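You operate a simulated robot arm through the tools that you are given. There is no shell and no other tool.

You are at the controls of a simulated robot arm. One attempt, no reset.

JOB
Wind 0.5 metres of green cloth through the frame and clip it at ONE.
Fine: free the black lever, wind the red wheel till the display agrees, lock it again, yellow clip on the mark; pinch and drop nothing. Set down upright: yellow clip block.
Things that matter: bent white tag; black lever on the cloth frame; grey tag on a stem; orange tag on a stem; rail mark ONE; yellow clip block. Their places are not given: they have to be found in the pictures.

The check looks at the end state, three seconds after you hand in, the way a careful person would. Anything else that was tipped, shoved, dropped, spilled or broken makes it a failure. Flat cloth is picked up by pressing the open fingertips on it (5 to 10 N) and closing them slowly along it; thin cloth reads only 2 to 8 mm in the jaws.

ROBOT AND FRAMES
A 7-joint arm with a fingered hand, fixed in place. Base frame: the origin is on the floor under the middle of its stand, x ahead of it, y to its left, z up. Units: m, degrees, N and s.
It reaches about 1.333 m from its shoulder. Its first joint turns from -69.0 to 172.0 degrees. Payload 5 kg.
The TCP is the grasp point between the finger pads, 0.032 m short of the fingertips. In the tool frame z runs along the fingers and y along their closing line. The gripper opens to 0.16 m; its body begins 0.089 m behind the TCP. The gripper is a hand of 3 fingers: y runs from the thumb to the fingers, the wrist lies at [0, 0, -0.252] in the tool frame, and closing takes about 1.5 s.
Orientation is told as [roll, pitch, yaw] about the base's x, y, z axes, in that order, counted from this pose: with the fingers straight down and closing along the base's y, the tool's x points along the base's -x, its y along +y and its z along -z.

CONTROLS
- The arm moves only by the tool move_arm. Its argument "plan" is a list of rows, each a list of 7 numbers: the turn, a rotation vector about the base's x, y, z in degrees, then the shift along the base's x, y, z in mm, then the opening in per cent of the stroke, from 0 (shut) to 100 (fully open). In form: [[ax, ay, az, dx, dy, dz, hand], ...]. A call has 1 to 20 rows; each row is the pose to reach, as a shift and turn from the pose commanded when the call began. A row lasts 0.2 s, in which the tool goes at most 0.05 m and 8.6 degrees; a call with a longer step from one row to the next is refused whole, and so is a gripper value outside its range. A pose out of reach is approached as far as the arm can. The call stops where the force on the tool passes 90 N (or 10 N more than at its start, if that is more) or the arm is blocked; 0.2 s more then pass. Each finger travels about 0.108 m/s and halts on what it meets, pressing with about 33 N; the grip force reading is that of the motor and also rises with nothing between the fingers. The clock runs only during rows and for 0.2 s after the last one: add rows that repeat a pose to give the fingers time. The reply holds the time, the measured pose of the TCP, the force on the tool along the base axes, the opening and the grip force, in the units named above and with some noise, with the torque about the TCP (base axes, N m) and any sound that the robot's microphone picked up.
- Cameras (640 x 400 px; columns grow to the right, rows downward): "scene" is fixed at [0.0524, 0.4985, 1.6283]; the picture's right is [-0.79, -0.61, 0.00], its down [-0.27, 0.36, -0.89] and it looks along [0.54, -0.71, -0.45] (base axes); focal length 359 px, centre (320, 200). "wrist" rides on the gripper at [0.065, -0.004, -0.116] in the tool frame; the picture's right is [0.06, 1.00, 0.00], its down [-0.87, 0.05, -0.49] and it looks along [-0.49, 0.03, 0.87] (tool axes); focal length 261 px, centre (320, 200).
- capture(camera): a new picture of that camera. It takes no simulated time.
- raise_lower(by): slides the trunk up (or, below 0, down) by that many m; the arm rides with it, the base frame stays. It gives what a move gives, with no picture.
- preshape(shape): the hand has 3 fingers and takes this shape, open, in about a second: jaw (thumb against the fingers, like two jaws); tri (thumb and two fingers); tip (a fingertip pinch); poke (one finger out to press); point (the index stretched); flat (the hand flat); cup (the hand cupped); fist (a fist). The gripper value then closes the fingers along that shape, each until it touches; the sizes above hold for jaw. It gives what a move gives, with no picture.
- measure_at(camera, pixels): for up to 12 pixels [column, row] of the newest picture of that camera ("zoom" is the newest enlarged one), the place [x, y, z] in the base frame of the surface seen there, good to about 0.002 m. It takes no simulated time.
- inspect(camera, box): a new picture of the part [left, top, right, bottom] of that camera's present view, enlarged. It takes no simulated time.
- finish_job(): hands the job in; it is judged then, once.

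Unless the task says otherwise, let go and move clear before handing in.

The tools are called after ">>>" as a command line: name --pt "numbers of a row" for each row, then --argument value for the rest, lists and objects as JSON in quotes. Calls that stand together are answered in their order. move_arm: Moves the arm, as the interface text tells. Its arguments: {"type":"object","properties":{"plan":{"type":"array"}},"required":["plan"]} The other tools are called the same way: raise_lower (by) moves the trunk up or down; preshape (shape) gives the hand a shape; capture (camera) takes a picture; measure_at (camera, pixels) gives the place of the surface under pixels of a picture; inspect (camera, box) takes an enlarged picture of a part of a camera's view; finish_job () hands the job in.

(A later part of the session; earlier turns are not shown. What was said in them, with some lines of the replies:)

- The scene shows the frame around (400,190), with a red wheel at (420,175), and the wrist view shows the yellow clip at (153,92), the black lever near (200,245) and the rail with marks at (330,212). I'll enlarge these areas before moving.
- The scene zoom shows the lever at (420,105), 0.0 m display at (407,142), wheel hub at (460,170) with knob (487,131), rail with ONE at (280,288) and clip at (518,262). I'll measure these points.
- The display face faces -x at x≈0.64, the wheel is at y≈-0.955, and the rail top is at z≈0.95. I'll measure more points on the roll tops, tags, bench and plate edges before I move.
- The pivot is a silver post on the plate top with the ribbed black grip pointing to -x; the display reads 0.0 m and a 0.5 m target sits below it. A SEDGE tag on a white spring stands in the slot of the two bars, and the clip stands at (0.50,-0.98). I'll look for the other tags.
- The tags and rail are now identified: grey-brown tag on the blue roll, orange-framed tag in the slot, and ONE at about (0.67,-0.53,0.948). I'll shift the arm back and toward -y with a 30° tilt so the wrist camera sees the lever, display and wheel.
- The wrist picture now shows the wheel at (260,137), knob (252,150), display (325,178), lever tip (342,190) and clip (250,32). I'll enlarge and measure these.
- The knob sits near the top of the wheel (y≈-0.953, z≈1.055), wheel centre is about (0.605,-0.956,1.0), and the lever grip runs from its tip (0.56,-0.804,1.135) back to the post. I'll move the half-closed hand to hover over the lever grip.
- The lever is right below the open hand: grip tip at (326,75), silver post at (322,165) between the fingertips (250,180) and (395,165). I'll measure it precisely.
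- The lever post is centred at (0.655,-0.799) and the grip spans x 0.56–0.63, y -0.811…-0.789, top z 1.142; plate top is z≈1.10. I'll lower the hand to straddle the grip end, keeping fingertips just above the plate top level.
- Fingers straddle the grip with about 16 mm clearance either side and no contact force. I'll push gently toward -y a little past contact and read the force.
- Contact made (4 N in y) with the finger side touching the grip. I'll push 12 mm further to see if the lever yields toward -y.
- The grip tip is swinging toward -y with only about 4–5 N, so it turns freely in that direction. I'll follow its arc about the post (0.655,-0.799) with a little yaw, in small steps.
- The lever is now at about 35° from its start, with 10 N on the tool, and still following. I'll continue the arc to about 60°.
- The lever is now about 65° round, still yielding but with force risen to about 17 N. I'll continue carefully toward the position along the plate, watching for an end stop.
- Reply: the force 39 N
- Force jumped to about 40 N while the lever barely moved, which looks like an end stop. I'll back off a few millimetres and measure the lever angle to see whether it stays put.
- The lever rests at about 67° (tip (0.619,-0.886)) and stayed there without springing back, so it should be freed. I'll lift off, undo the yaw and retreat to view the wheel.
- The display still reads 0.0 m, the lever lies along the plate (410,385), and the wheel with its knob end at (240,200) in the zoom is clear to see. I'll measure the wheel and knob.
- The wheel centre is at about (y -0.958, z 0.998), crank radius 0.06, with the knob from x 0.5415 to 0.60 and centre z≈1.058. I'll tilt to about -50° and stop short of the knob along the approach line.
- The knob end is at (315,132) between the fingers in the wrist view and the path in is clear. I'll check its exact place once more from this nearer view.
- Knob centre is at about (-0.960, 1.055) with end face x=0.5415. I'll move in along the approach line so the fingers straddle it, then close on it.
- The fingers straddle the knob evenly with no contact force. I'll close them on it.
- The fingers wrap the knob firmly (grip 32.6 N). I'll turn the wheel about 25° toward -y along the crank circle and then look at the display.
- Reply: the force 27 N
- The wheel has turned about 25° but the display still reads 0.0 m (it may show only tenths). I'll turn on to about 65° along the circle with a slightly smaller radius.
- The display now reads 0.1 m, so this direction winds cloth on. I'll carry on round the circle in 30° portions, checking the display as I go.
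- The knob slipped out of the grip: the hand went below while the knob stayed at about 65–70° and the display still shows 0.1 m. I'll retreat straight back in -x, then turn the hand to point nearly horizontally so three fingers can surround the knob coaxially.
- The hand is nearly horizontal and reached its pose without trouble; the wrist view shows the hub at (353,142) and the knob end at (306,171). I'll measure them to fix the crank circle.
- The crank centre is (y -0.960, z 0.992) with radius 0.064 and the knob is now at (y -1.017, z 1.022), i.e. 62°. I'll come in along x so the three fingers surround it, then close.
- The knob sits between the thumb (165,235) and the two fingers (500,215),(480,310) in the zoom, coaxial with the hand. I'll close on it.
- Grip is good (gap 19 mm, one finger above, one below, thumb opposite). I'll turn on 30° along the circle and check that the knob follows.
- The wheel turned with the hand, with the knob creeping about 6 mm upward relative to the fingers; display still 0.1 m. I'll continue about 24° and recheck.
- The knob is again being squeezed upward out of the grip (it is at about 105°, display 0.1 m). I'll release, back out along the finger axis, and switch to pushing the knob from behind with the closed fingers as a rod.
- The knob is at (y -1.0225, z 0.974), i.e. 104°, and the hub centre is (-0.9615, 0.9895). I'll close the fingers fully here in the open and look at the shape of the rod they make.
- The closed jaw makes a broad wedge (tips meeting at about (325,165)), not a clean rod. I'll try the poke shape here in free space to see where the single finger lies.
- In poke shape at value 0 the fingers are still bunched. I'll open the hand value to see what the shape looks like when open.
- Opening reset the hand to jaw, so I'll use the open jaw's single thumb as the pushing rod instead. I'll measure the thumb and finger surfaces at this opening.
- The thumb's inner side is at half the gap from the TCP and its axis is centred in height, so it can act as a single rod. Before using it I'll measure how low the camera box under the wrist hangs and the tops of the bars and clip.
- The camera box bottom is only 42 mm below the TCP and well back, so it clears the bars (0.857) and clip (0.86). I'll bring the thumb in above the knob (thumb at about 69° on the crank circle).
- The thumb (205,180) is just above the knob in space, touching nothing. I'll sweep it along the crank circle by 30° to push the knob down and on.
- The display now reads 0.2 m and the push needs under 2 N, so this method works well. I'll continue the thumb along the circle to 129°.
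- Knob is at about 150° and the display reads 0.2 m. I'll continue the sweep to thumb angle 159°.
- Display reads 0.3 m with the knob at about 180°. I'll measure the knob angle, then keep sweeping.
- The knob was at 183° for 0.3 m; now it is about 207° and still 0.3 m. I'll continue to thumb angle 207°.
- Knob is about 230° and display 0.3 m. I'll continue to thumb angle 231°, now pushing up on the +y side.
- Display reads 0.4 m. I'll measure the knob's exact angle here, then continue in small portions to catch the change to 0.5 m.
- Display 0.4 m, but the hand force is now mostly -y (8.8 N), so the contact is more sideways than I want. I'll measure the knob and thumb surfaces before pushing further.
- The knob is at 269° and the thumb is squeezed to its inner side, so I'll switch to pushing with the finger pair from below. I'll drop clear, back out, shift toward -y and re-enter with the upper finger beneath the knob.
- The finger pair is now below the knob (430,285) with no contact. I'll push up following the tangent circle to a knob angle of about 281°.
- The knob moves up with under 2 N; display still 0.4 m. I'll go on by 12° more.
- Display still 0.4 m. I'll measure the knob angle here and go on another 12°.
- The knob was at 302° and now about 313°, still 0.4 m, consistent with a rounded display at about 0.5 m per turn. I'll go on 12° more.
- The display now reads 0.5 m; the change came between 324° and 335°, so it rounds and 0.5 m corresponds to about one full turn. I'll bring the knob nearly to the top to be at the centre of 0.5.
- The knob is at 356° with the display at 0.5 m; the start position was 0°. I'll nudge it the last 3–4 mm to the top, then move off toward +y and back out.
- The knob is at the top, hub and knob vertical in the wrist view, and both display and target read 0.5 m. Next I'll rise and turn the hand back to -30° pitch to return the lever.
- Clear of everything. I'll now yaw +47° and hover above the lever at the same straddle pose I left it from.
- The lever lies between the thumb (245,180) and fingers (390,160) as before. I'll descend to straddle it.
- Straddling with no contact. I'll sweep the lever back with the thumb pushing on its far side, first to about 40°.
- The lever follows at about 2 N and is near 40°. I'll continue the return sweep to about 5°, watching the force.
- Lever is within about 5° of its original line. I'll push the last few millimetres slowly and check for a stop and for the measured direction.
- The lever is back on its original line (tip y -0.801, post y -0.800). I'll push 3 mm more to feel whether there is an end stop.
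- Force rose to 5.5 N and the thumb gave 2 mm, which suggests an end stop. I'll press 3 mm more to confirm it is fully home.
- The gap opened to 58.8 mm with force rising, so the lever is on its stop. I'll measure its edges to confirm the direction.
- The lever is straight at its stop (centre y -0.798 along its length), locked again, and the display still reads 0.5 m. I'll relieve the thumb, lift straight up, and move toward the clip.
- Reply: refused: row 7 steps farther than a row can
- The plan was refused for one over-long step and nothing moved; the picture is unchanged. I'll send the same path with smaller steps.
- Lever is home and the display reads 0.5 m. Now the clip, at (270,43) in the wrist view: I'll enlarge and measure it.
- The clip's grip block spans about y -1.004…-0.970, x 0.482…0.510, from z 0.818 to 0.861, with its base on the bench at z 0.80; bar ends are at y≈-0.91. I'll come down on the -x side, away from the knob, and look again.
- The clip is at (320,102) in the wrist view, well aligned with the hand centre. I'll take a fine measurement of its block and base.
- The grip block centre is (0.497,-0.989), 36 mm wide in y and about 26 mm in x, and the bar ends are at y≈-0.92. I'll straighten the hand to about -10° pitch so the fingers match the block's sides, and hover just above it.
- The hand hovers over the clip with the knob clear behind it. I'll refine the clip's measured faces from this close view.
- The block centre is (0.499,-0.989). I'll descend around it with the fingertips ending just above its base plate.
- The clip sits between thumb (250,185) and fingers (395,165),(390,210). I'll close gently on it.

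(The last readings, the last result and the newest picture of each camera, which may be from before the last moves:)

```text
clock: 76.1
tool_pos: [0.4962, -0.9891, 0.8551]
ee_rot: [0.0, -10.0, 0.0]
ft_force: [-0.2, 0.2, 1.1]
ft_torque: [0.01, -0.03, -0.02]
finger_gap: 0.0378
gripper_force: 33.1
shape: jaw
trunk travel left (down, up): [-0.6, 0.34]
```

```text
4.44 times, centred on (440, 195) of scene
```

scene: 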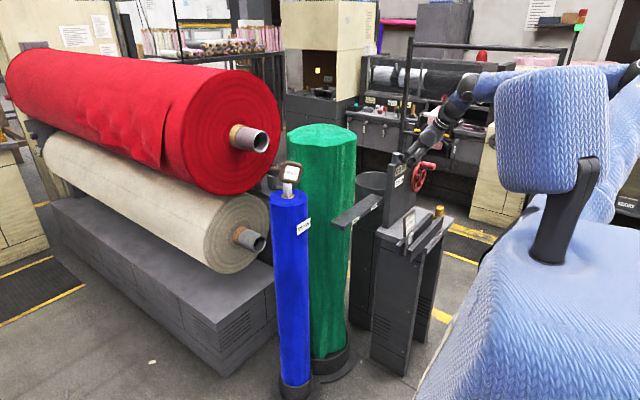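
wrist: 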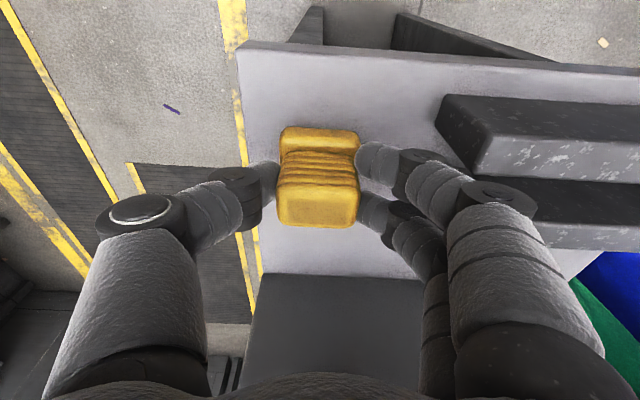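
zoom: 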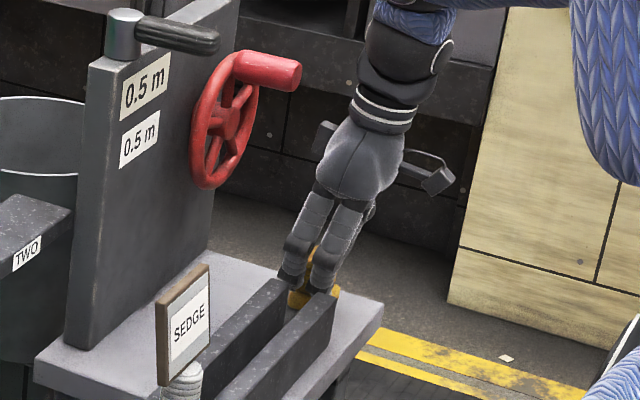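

The clip is held: gap 37.8 mm, grip 33 N. I'll lift 20 mm and check that it comes cleanly.

>>> move_arm --pt "0 0 0 0 0 6 14" --pt "0 0 0 0 0 13 14" --pt "0 0 0 0 0 20 14" --pt "0 0 0 0 0 20 14"

>>> capture --camera "wrist"

>>> inspect --camera "scene" --box '[400, 150, 480, 240]'

```text
clock: 77.1
tool_pos: [0.4957, -0.9905, 0.8737]
ee_rot: [0.0, -10.0, 0.0]
ft_force: [0.0, 0.1, -0.6]
ft_torque: [0.02, 0.01, 0.02]
finger_gap: 0.0375
gripper_force: 33.5
shape: jaw
trunk travel left (down, up): [-0.6, 0.34]
```

```text
taken
```

wrist: 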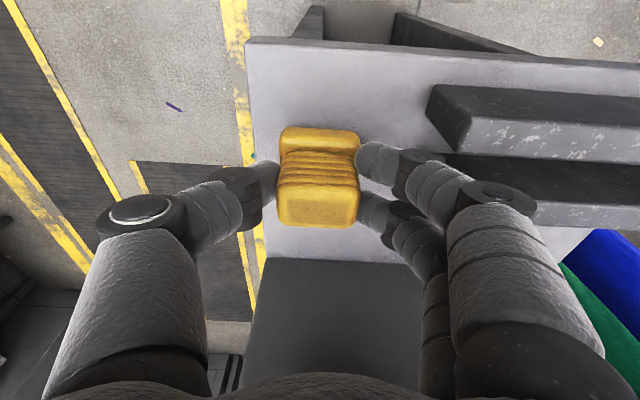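

```text
4.44 times, centred on (440, 195) of scene
```

zoom: 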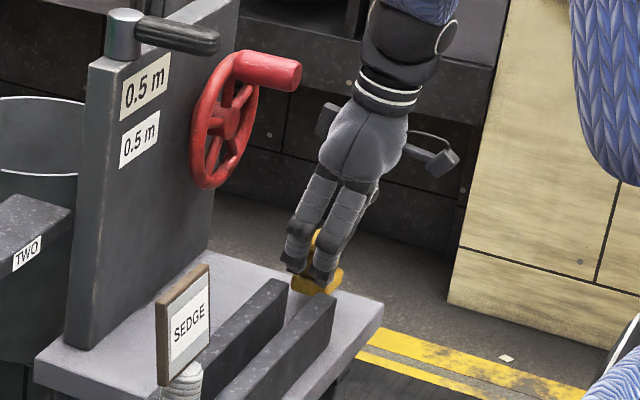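

The clip lifted cleanly and upright. While holding, I'll measure the rail and the ONE mark closely from the scene camera.

>>> inspect --camera "scene" --box '[320, 180, 400, 240]'

```text
6.67 times, centred on (360, 210) of scene
```

zoom: 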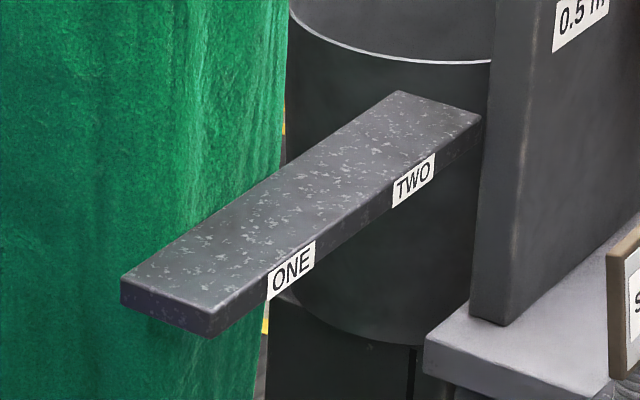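

>>> measure_at --camera "zoom" --pixels '[[292, 268], [270, 282], [314, 252], [216, 308], [122, 280], [240, 205], [262, 235], [285, 243], [205, 185], [225, 160], [180, 225], [414, 180]]'

```text
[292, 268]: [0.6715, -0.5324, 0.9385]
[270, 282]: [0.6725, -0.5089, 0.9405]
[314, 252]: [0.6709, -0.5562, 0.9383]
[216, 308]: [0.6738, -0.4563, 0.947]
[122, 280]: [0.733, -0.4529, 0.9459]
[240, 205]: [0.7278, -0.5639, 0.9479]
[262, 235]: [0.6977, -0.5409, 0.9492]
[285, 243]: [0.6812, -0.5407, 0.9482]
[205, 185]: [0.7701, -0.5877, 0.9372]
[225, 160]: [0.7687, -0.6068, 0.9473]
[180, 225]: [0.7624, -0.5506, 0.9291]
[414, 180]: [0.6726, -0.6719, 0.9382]
```

ONE is centred at y≈-0.532; the rail top is z≈0.948 from x 0.671 to 0.733, and the green cloth stands at x≈0.76 behind it. I'll carry the clip back, up and over to a hover above the mark.

>>> move_arm --pt "0 0 0 -20 4 16 14" --pt "0 0 0 -45 12 40 14" --pt "0 0 0 -70 22 68 14" --pt "0 0 0 -92 40 100 14" --pt "0 0 0 -103 64 134 14" --pt "0 0 0 -110 94 168 14" --pt "0 0 0 -110 129 198 14" --pt "0 0 0 -105 168 224 14" --pt "0 0 0 -95 210 240 14" --pt "0 0 0 -75 251 248 14" --pt "0 0 0 -45 289 250 14" --pt "0 0 0 -10 322 250 14" --pt "0 0 0 28 352 250 14" --pt "0 0 0 66 380 250 14" --pt "0 0 0 104 408 250 14" --pt "0 0 0 142 434 250 14" --pt "0 0 0 178 452 246 14" --pt "0 0 0 198 457 236 14" --pt "0 0 0 198 457 232 14"

>>> capture --camera "wrist"

>>> capture --camera "scene"

```text
clock: 81.1
tool_pos: [0.6946, -0.5322, 1.1068]
ee_rot: [0.1, -10.0, 0.0]
ft_force: [-0.6, 0.3, -0.6]
ft_torque: [-0.01, 0.02, 0.04]
finger_gap: 0.0375
gripper_force: 33.8
shape: jaw
trunk travel left (down, up): [-0.6, 0.34]
```

```text
taken
```

wrist: 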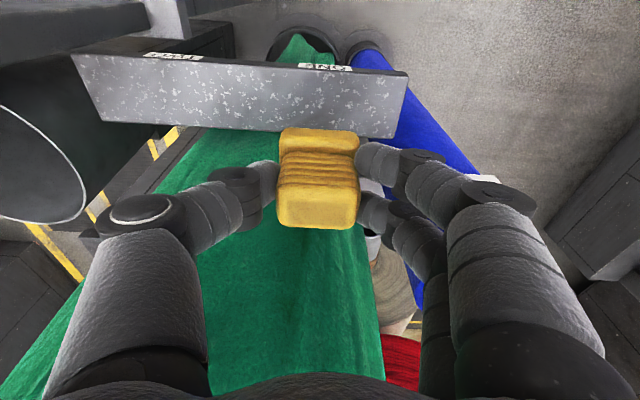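

```text
taken
```

scene: 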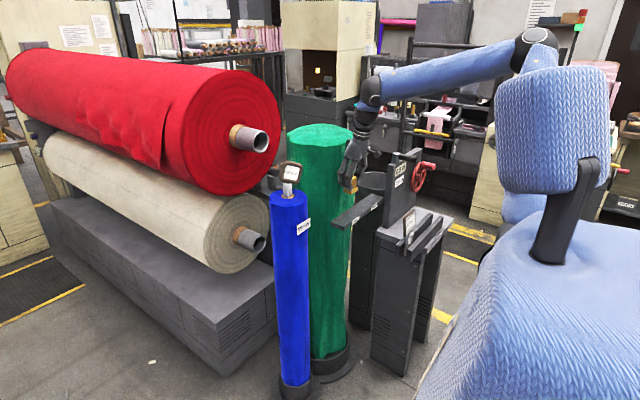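

The clip is held above the rail; the wrist view shows ONE at (325,67) and the rail top (75–405, 55–135). I'll zoom in to check clearance to the green cloth and the clip pose.

>>> inspect --camera "scene" --box '[310, 110, 410, 240]'

>>> measure_at --camera "wrist" --pixels '[[325, 68], [300, 67], [350, 69], [325, 72], [325, 90], [325, 120], [350, 130], [240, 180], [290, 260], [320, 150], [320, 210], [300, 210]]'

>>> inspect --camera "wrist" --box '[240, 40, 420, 240]'

```text
3.08 times, centred on (360, 175) of scene
```

zoom: 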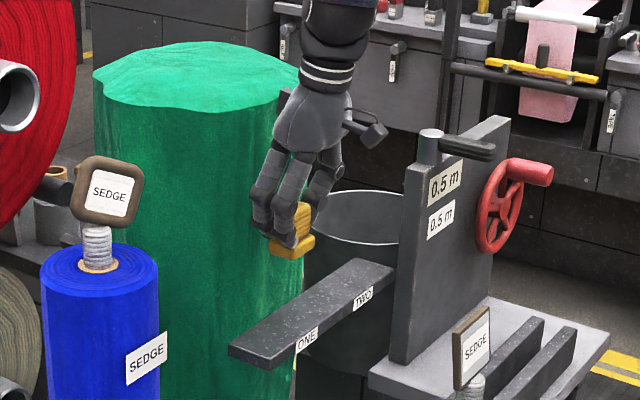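

```text
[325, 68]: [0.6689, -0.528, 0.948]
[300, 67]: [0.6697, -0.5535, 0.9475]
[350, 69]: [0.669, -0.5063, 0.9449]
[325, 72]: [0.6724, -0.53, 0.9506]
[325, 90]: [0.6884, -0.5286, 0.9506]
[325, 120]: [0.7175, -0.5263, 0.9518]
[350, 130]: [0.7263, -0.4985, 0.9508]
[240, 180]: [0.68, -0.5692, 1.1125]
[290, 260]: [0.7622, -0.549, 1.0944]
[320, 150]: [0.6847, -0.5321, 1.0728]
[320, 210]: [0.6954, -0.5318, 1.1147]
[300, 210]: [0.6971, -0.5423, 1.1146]
```

```text
2.00 times, centred on (330, 140) of wrist
```

zoom: 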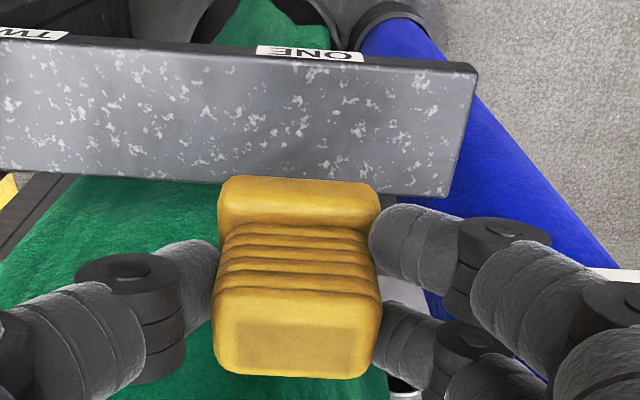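

Rail top is z≈0.950 and the clip bottom is 53 mm below the TCP, now directly above ONE (y -0.5315). I'll descend to about 10 mm above the rail.

>>> move_arm --pt "0 0 0 1 0 -20 14" --pt "0 0 0 2 0 -40 14" --pt "0 0 0 2 0 -60 14" --pt "0 0 0 2 0 -78 14" --pt "0 0 0 2 0 -92 14" --pt "0 0 0 2 0 -92 14"

>>> capture --camera "wrist"

>>> inspect --camera "scene" --box '[320, 140, 400, 240]'

```text
clock: 82.5
tool_pos: [0.6965, -0.5317, 1.0165]
ee_rot: [0.0, -10.0, 0.0]
ft_force: [0.2, 0.3, -0.9]
ft_torque: [-0.04, -0.01, 0.0]
finger_gap: 0.0377
gripper_force: 32.7
shape: jaw
trunk travel left (down, up): [-0.6, 0.34]
```

```text
taken
```

wrist: 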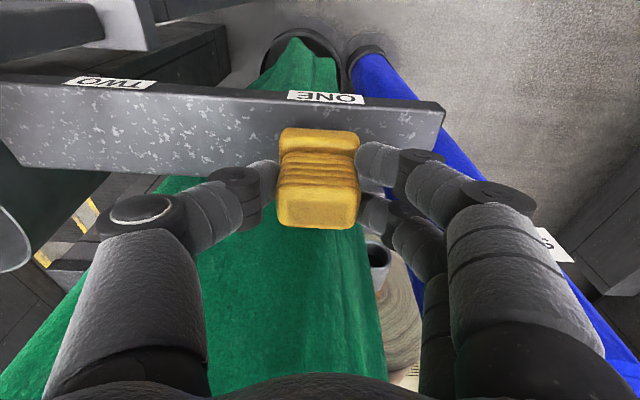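

```text
4.00 times, centred on (360, 190) of scene
```

zoom: 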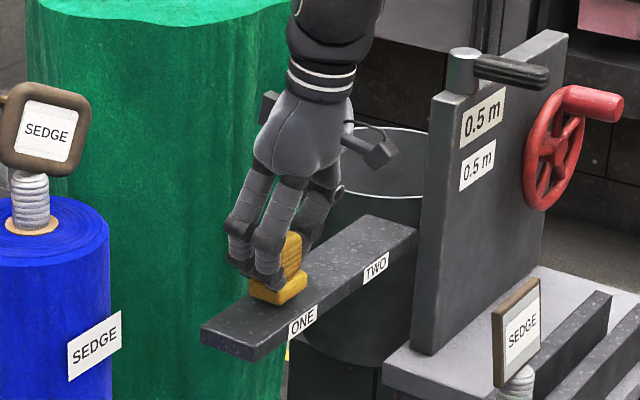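

The clip is about 10 mm above the rail just behind ONE. I'll compare the clip's and the mark's measured y before setting it down.

>>> measure_at --camera "wrist" --pixels '[[325, 98], [292, 95], [360, 101], [320, 135], [284, 135], [356, 138], [320, 115], [230, 150], [380, 140]]'

>>> inspect --camera "wrist" --box '[260, 70, 400, 240]'

```text
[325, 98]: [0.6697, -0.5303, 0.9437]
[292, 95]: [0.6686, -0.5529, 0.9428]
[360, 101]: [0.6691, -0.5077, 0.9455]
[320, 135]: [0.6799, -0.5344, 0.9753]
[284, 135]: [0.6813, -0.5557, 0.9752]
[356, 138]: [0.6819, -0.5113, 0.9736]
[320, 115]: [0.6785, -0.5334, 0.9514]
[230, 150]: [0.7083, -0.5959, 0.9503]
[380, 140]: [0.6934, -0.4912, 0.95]
```

```text
2.35 times, centred on (330, 155) of wrist
```

zoom: 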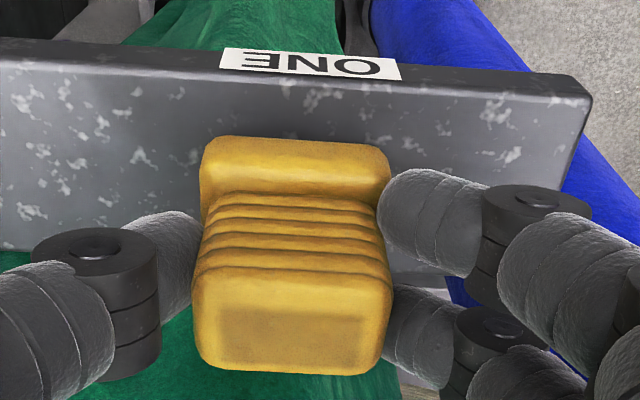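

The mark's centre is y -0.5305 and the clip's -0.5335, so I'll shift +3 mm and lower slowly toward contact, checking the force.

>>> move_arm --pt "0 0 0 0 1.5 -1 14" --pt "0 0 0 0.5 3 -3 14" --pt "0 0 0 0.5 3 -5 14" --pt "0 0 0 0.5 3 -6.5 14" --pt "0 0 0 0.5 3 -6.5 14"

```text
clock: 83.7
tool_pos: [0.6961, -0.5297, 1.0084]
ee_rot: [0.0, -10.0, 0.0]
ft_force: [0.4, -0.6, -0.4]
ft_torque: [0.0, 0.01, 0.02]
finger_gap: 0.0378
gripper_force: 33.1
shape: jaw
trunk travel left (down, up): [-0.6, 0.34]
```

No contact yet at TCP z 1.0084. I'll keep lowering in 1 mm steps and read the force.

>>> move_arm --pt "0 0 0 0 0 -1 14" --pt "0 0 0 0 0 -2 14" --pt "0 0 0 0 0 -3 14" --pt "0 0 0 0 0 -3 14"

>>> inspect --camera "scene" --box '[330, 170, 390, 230]'

```text
clock: 84.7
tool_pos: [0.6977, -0.53, 1.0061]
ee_rot: [0.0, -10.0, 0.0]
ft_force: [0.0, -1.0, -1.6]
ft_torque: [0.0, 0.01, 0.0]
finger_gap: 0.0378
gripper_force: 32.8
shape: jaw
trunk travel left (down, up): [-0.6, 0.34]
```

```text
6.67 times, centred on (360, 200) of scene
```

zoom: 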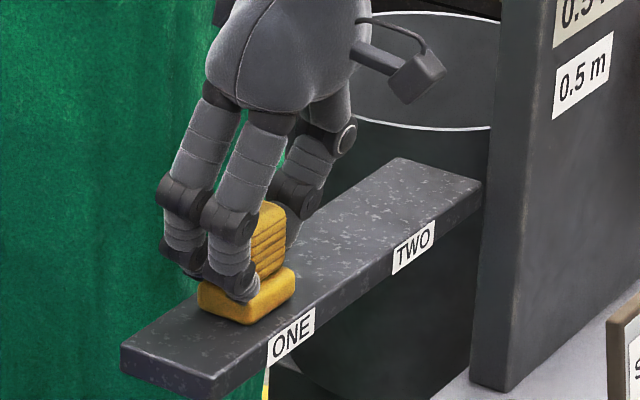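

The clip looks almost on the rail, still without a contact force. I'll lower another 3 mm in 1 mm steps.

>>> move_arm --pt "0 0 0 0 0 -1 14" --pt "0 0 0 0 0 -2 14" --pt "0 0 0 0 0 -2 14"

```text
clock: 85.5
tool_pos: [0.6967, -0.5285, 1.0042]
ee_rot: [-0.1, -10.0, 0.0]
ft_force: [0.8, -1.5, 6.2]
ft_torque: [0.01, -0.02, 0.0]
finger_gap: 0.0376
gripper_force: 32.5
shape: jaw
trunk travel left (down, up): [-0.6, 0.34]
```

Contact: 6 N upward at TCP z 1.004. The clip rests on the rail, so I'll open the fingers gently.

>>> move_arm --pt "0 0 0 0 0 0 20" --pt "0 0 0 0 0 0 24" --pt "0 0 0 0 0 0 28" --pt "0 0 0 0 0 0 32" --pt "0 0 0 0 0 0 36" --pt "0 0 0 0 0 0 40" --pt "0 0 0 0 0 0 40"

>>> capture --camera "wrist"

>>> inspect --camera "scene" --box '[330, 170, 390, 230]'

```text
clock: 87.1
tool_pos: [0.6967, -0.5289, 1.0034]
ee_rot: [0.0, -10.0, 0.1]
ft_force: [-0.4, -0.7, -0.1]
ft_torque: [0.01, -0.01, 0.03]
finger_gap: 0.06
gripper_force: 0.1
shape: jaw
trunk travel left (down, up): [-0.6, 0.34]
```

```text
taken
```

wrist: 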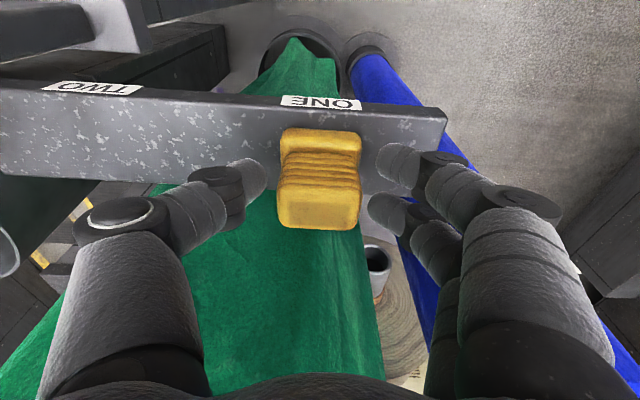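

```text
6.67 times, centred on (360, 200) of scene
```

zoom: 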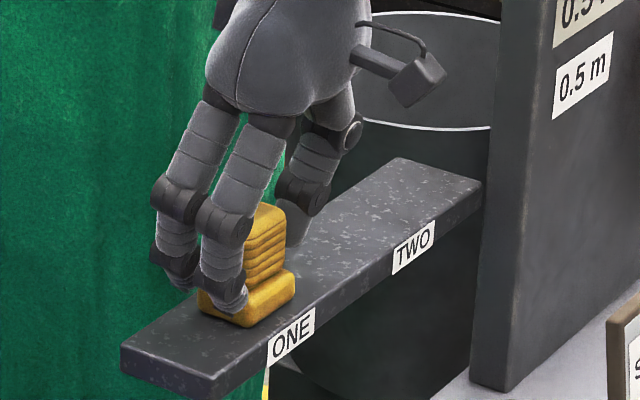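

The clip stands free on the rail and the fingers are open 60 mm round it. I'll lift straight up and then retreat toward -x.

>>> move_arm --pt "0 0 0 0 0 10 41" --pt "0 0 0 0 0 22 42" --pt "0 0 0 0 0 40 44" --pt "0 0 0 0 0 65 46" --pt "0 0 0 0 0 95 48" --pt "0 0 0 -10 0 130 50" --pt "0 0 0 -40 0 165 50" --pt "0 0 0 -80 0 190 50" --pt "0 0 0 -125 0 205 50" --pt "0 0 0 -170 0 215 50" --pt "0 0 0 -215 0 220 50" --pt "0 0 0 -260 0 220 50" --pt "0 0 0 -260 0 220 50"

>>> capture --camera "wrist"

>>> capture --camera "scene"

>>> inspect --camera "scene" --box '[320, 140, 460, 250]'

```text
clock: 89.9
tool_pos: [0.4377, -0.5292, 1.2223]
ee_rot: [-0.1, -9.9, 0.0]
ft_force: [0.5, -0.1, 0.0]
ft_torque: [0.02, 0.01, 0.01]
finger_gap: 0.0752
gripper_force: 0.0
shape: jaw
trunk travel left (down, up): [-0.6, 0.34]
```

```text
taken
```

wrist: 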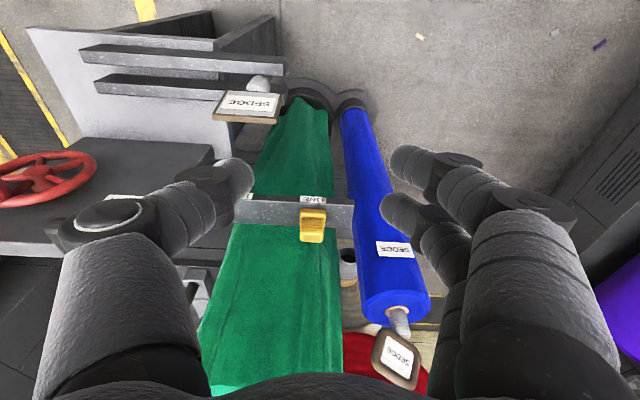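

```text
taken
```

scene: 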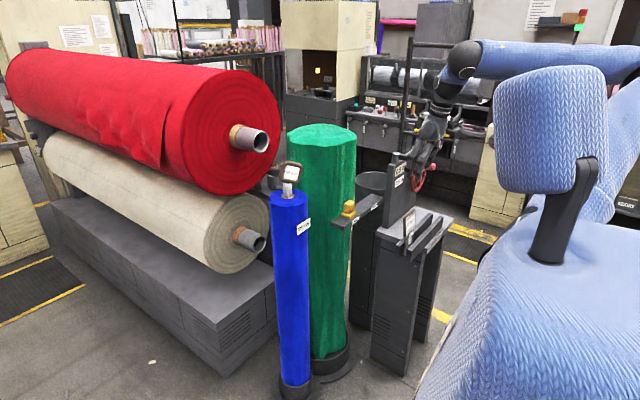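

```text
3.64 times, centred on (390, 195) of scene
```

zoom: 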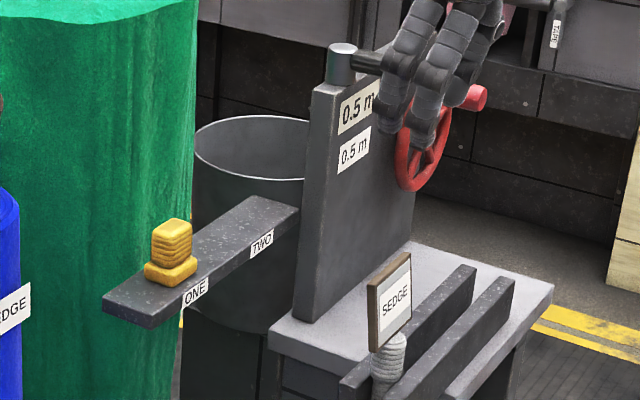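

The clip stands upright on the rail behind ONE, and the display still reads 0.5 m. I'll verify the clip position against the mark and check the lever with the hand out of the way.

>>> measure_at --camera "zoom" --pixels '[[195, 293], [170, 280], [155, 275], [195, 270], [172, 225], [170, 245], [185, 235]]'

>>> move_arm --pt "0 0 0 -25 25 20 55" --pt "0 0 0 -50 60 40 60" --pt "0 0 0 -75 98 60 60" --pt "0 0 0 -95 138 75 60" --pt "0 0 0 -110 178 90 60" --pt "0 0 0 -110 178 90 60"

>>> capture --camera "wrist"

>>> capture --camera "scene"

>>> inspect --camera "scene" --box '[330, 130, 460, 240]'

```text
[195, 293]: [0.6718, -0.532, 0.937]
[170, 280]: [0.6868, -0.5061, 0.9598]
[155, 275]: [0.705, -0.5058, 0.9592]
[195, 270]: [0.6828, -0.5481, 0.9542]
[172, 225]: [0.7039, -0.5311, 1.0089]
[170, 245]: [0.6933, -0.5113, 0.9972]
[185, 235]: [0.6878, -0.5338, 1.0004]
```

```text
clock: 91.3
tool_pos: [0.3277, -0.3503, 1.3134]
ee_rot: [0.1, -10.0, 0.0]
ft_force: [0.2, -0.4, 0.0]
ft_torque: [0.03, 0.0, 0.04]
finger_gap: 0.0907
gripper_force: 0.0
shape: jaw
trunk travel left (down, up): [-0.6, 0.34]
```

```text
taken
```

wrist: 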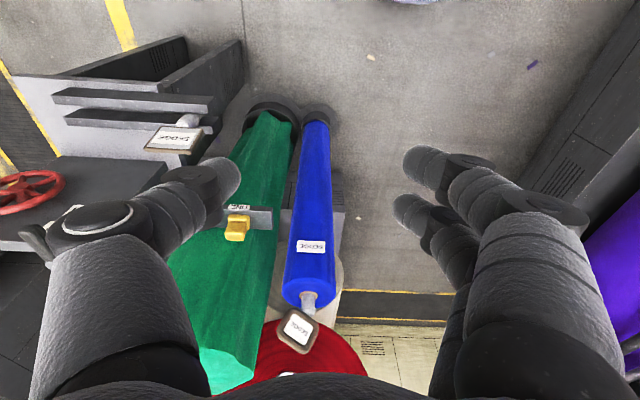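

```text
taken
```

scene: 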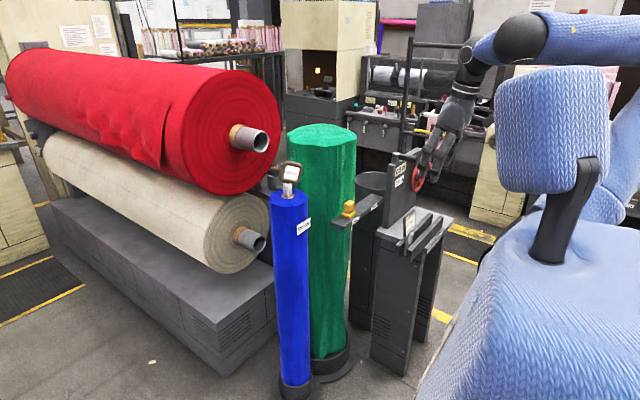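

```text
3.64 times, centred on (395, 185) of scene
```

zoom: 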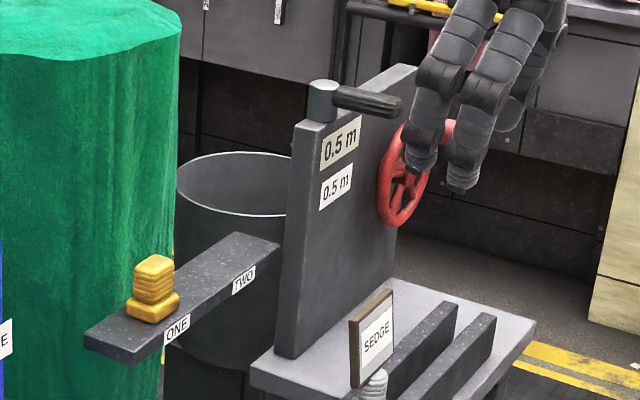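

The hand is clear. The clip stands upright at y≈-0.529, within 2 mm of ONE; the lever is back at its original position; the display and target both read 0.5 m, and the tags and other objects look unchanged. I'm handing in.

>>> finish_job

```text
The job is handed in.
```

The job is handed in, and the end state I could see matches what you asked for; I haven't seen the check's result.

- **Cloth:** I swung the black lever about 67° to its stop to free it. I then turned the red wheel one full turn, and the display reads 0.5 m, the same as the 0.5 m label below it.
- **Lever:** I pushed it back to its starting position until it pressed against its stop. I did not test the wheel afterwards to prove it is locked.
- **Clip:** the yellow clip block stands upright on the rail at ONE, within about 2 mm of the mark's centre.
- **Everything else:** the three tags and the other objects look as they did at the start, and the hand is empty and clear.

My grip slipped off the wheel knob twice early on. After that I pushed the knob round with a finger instead.
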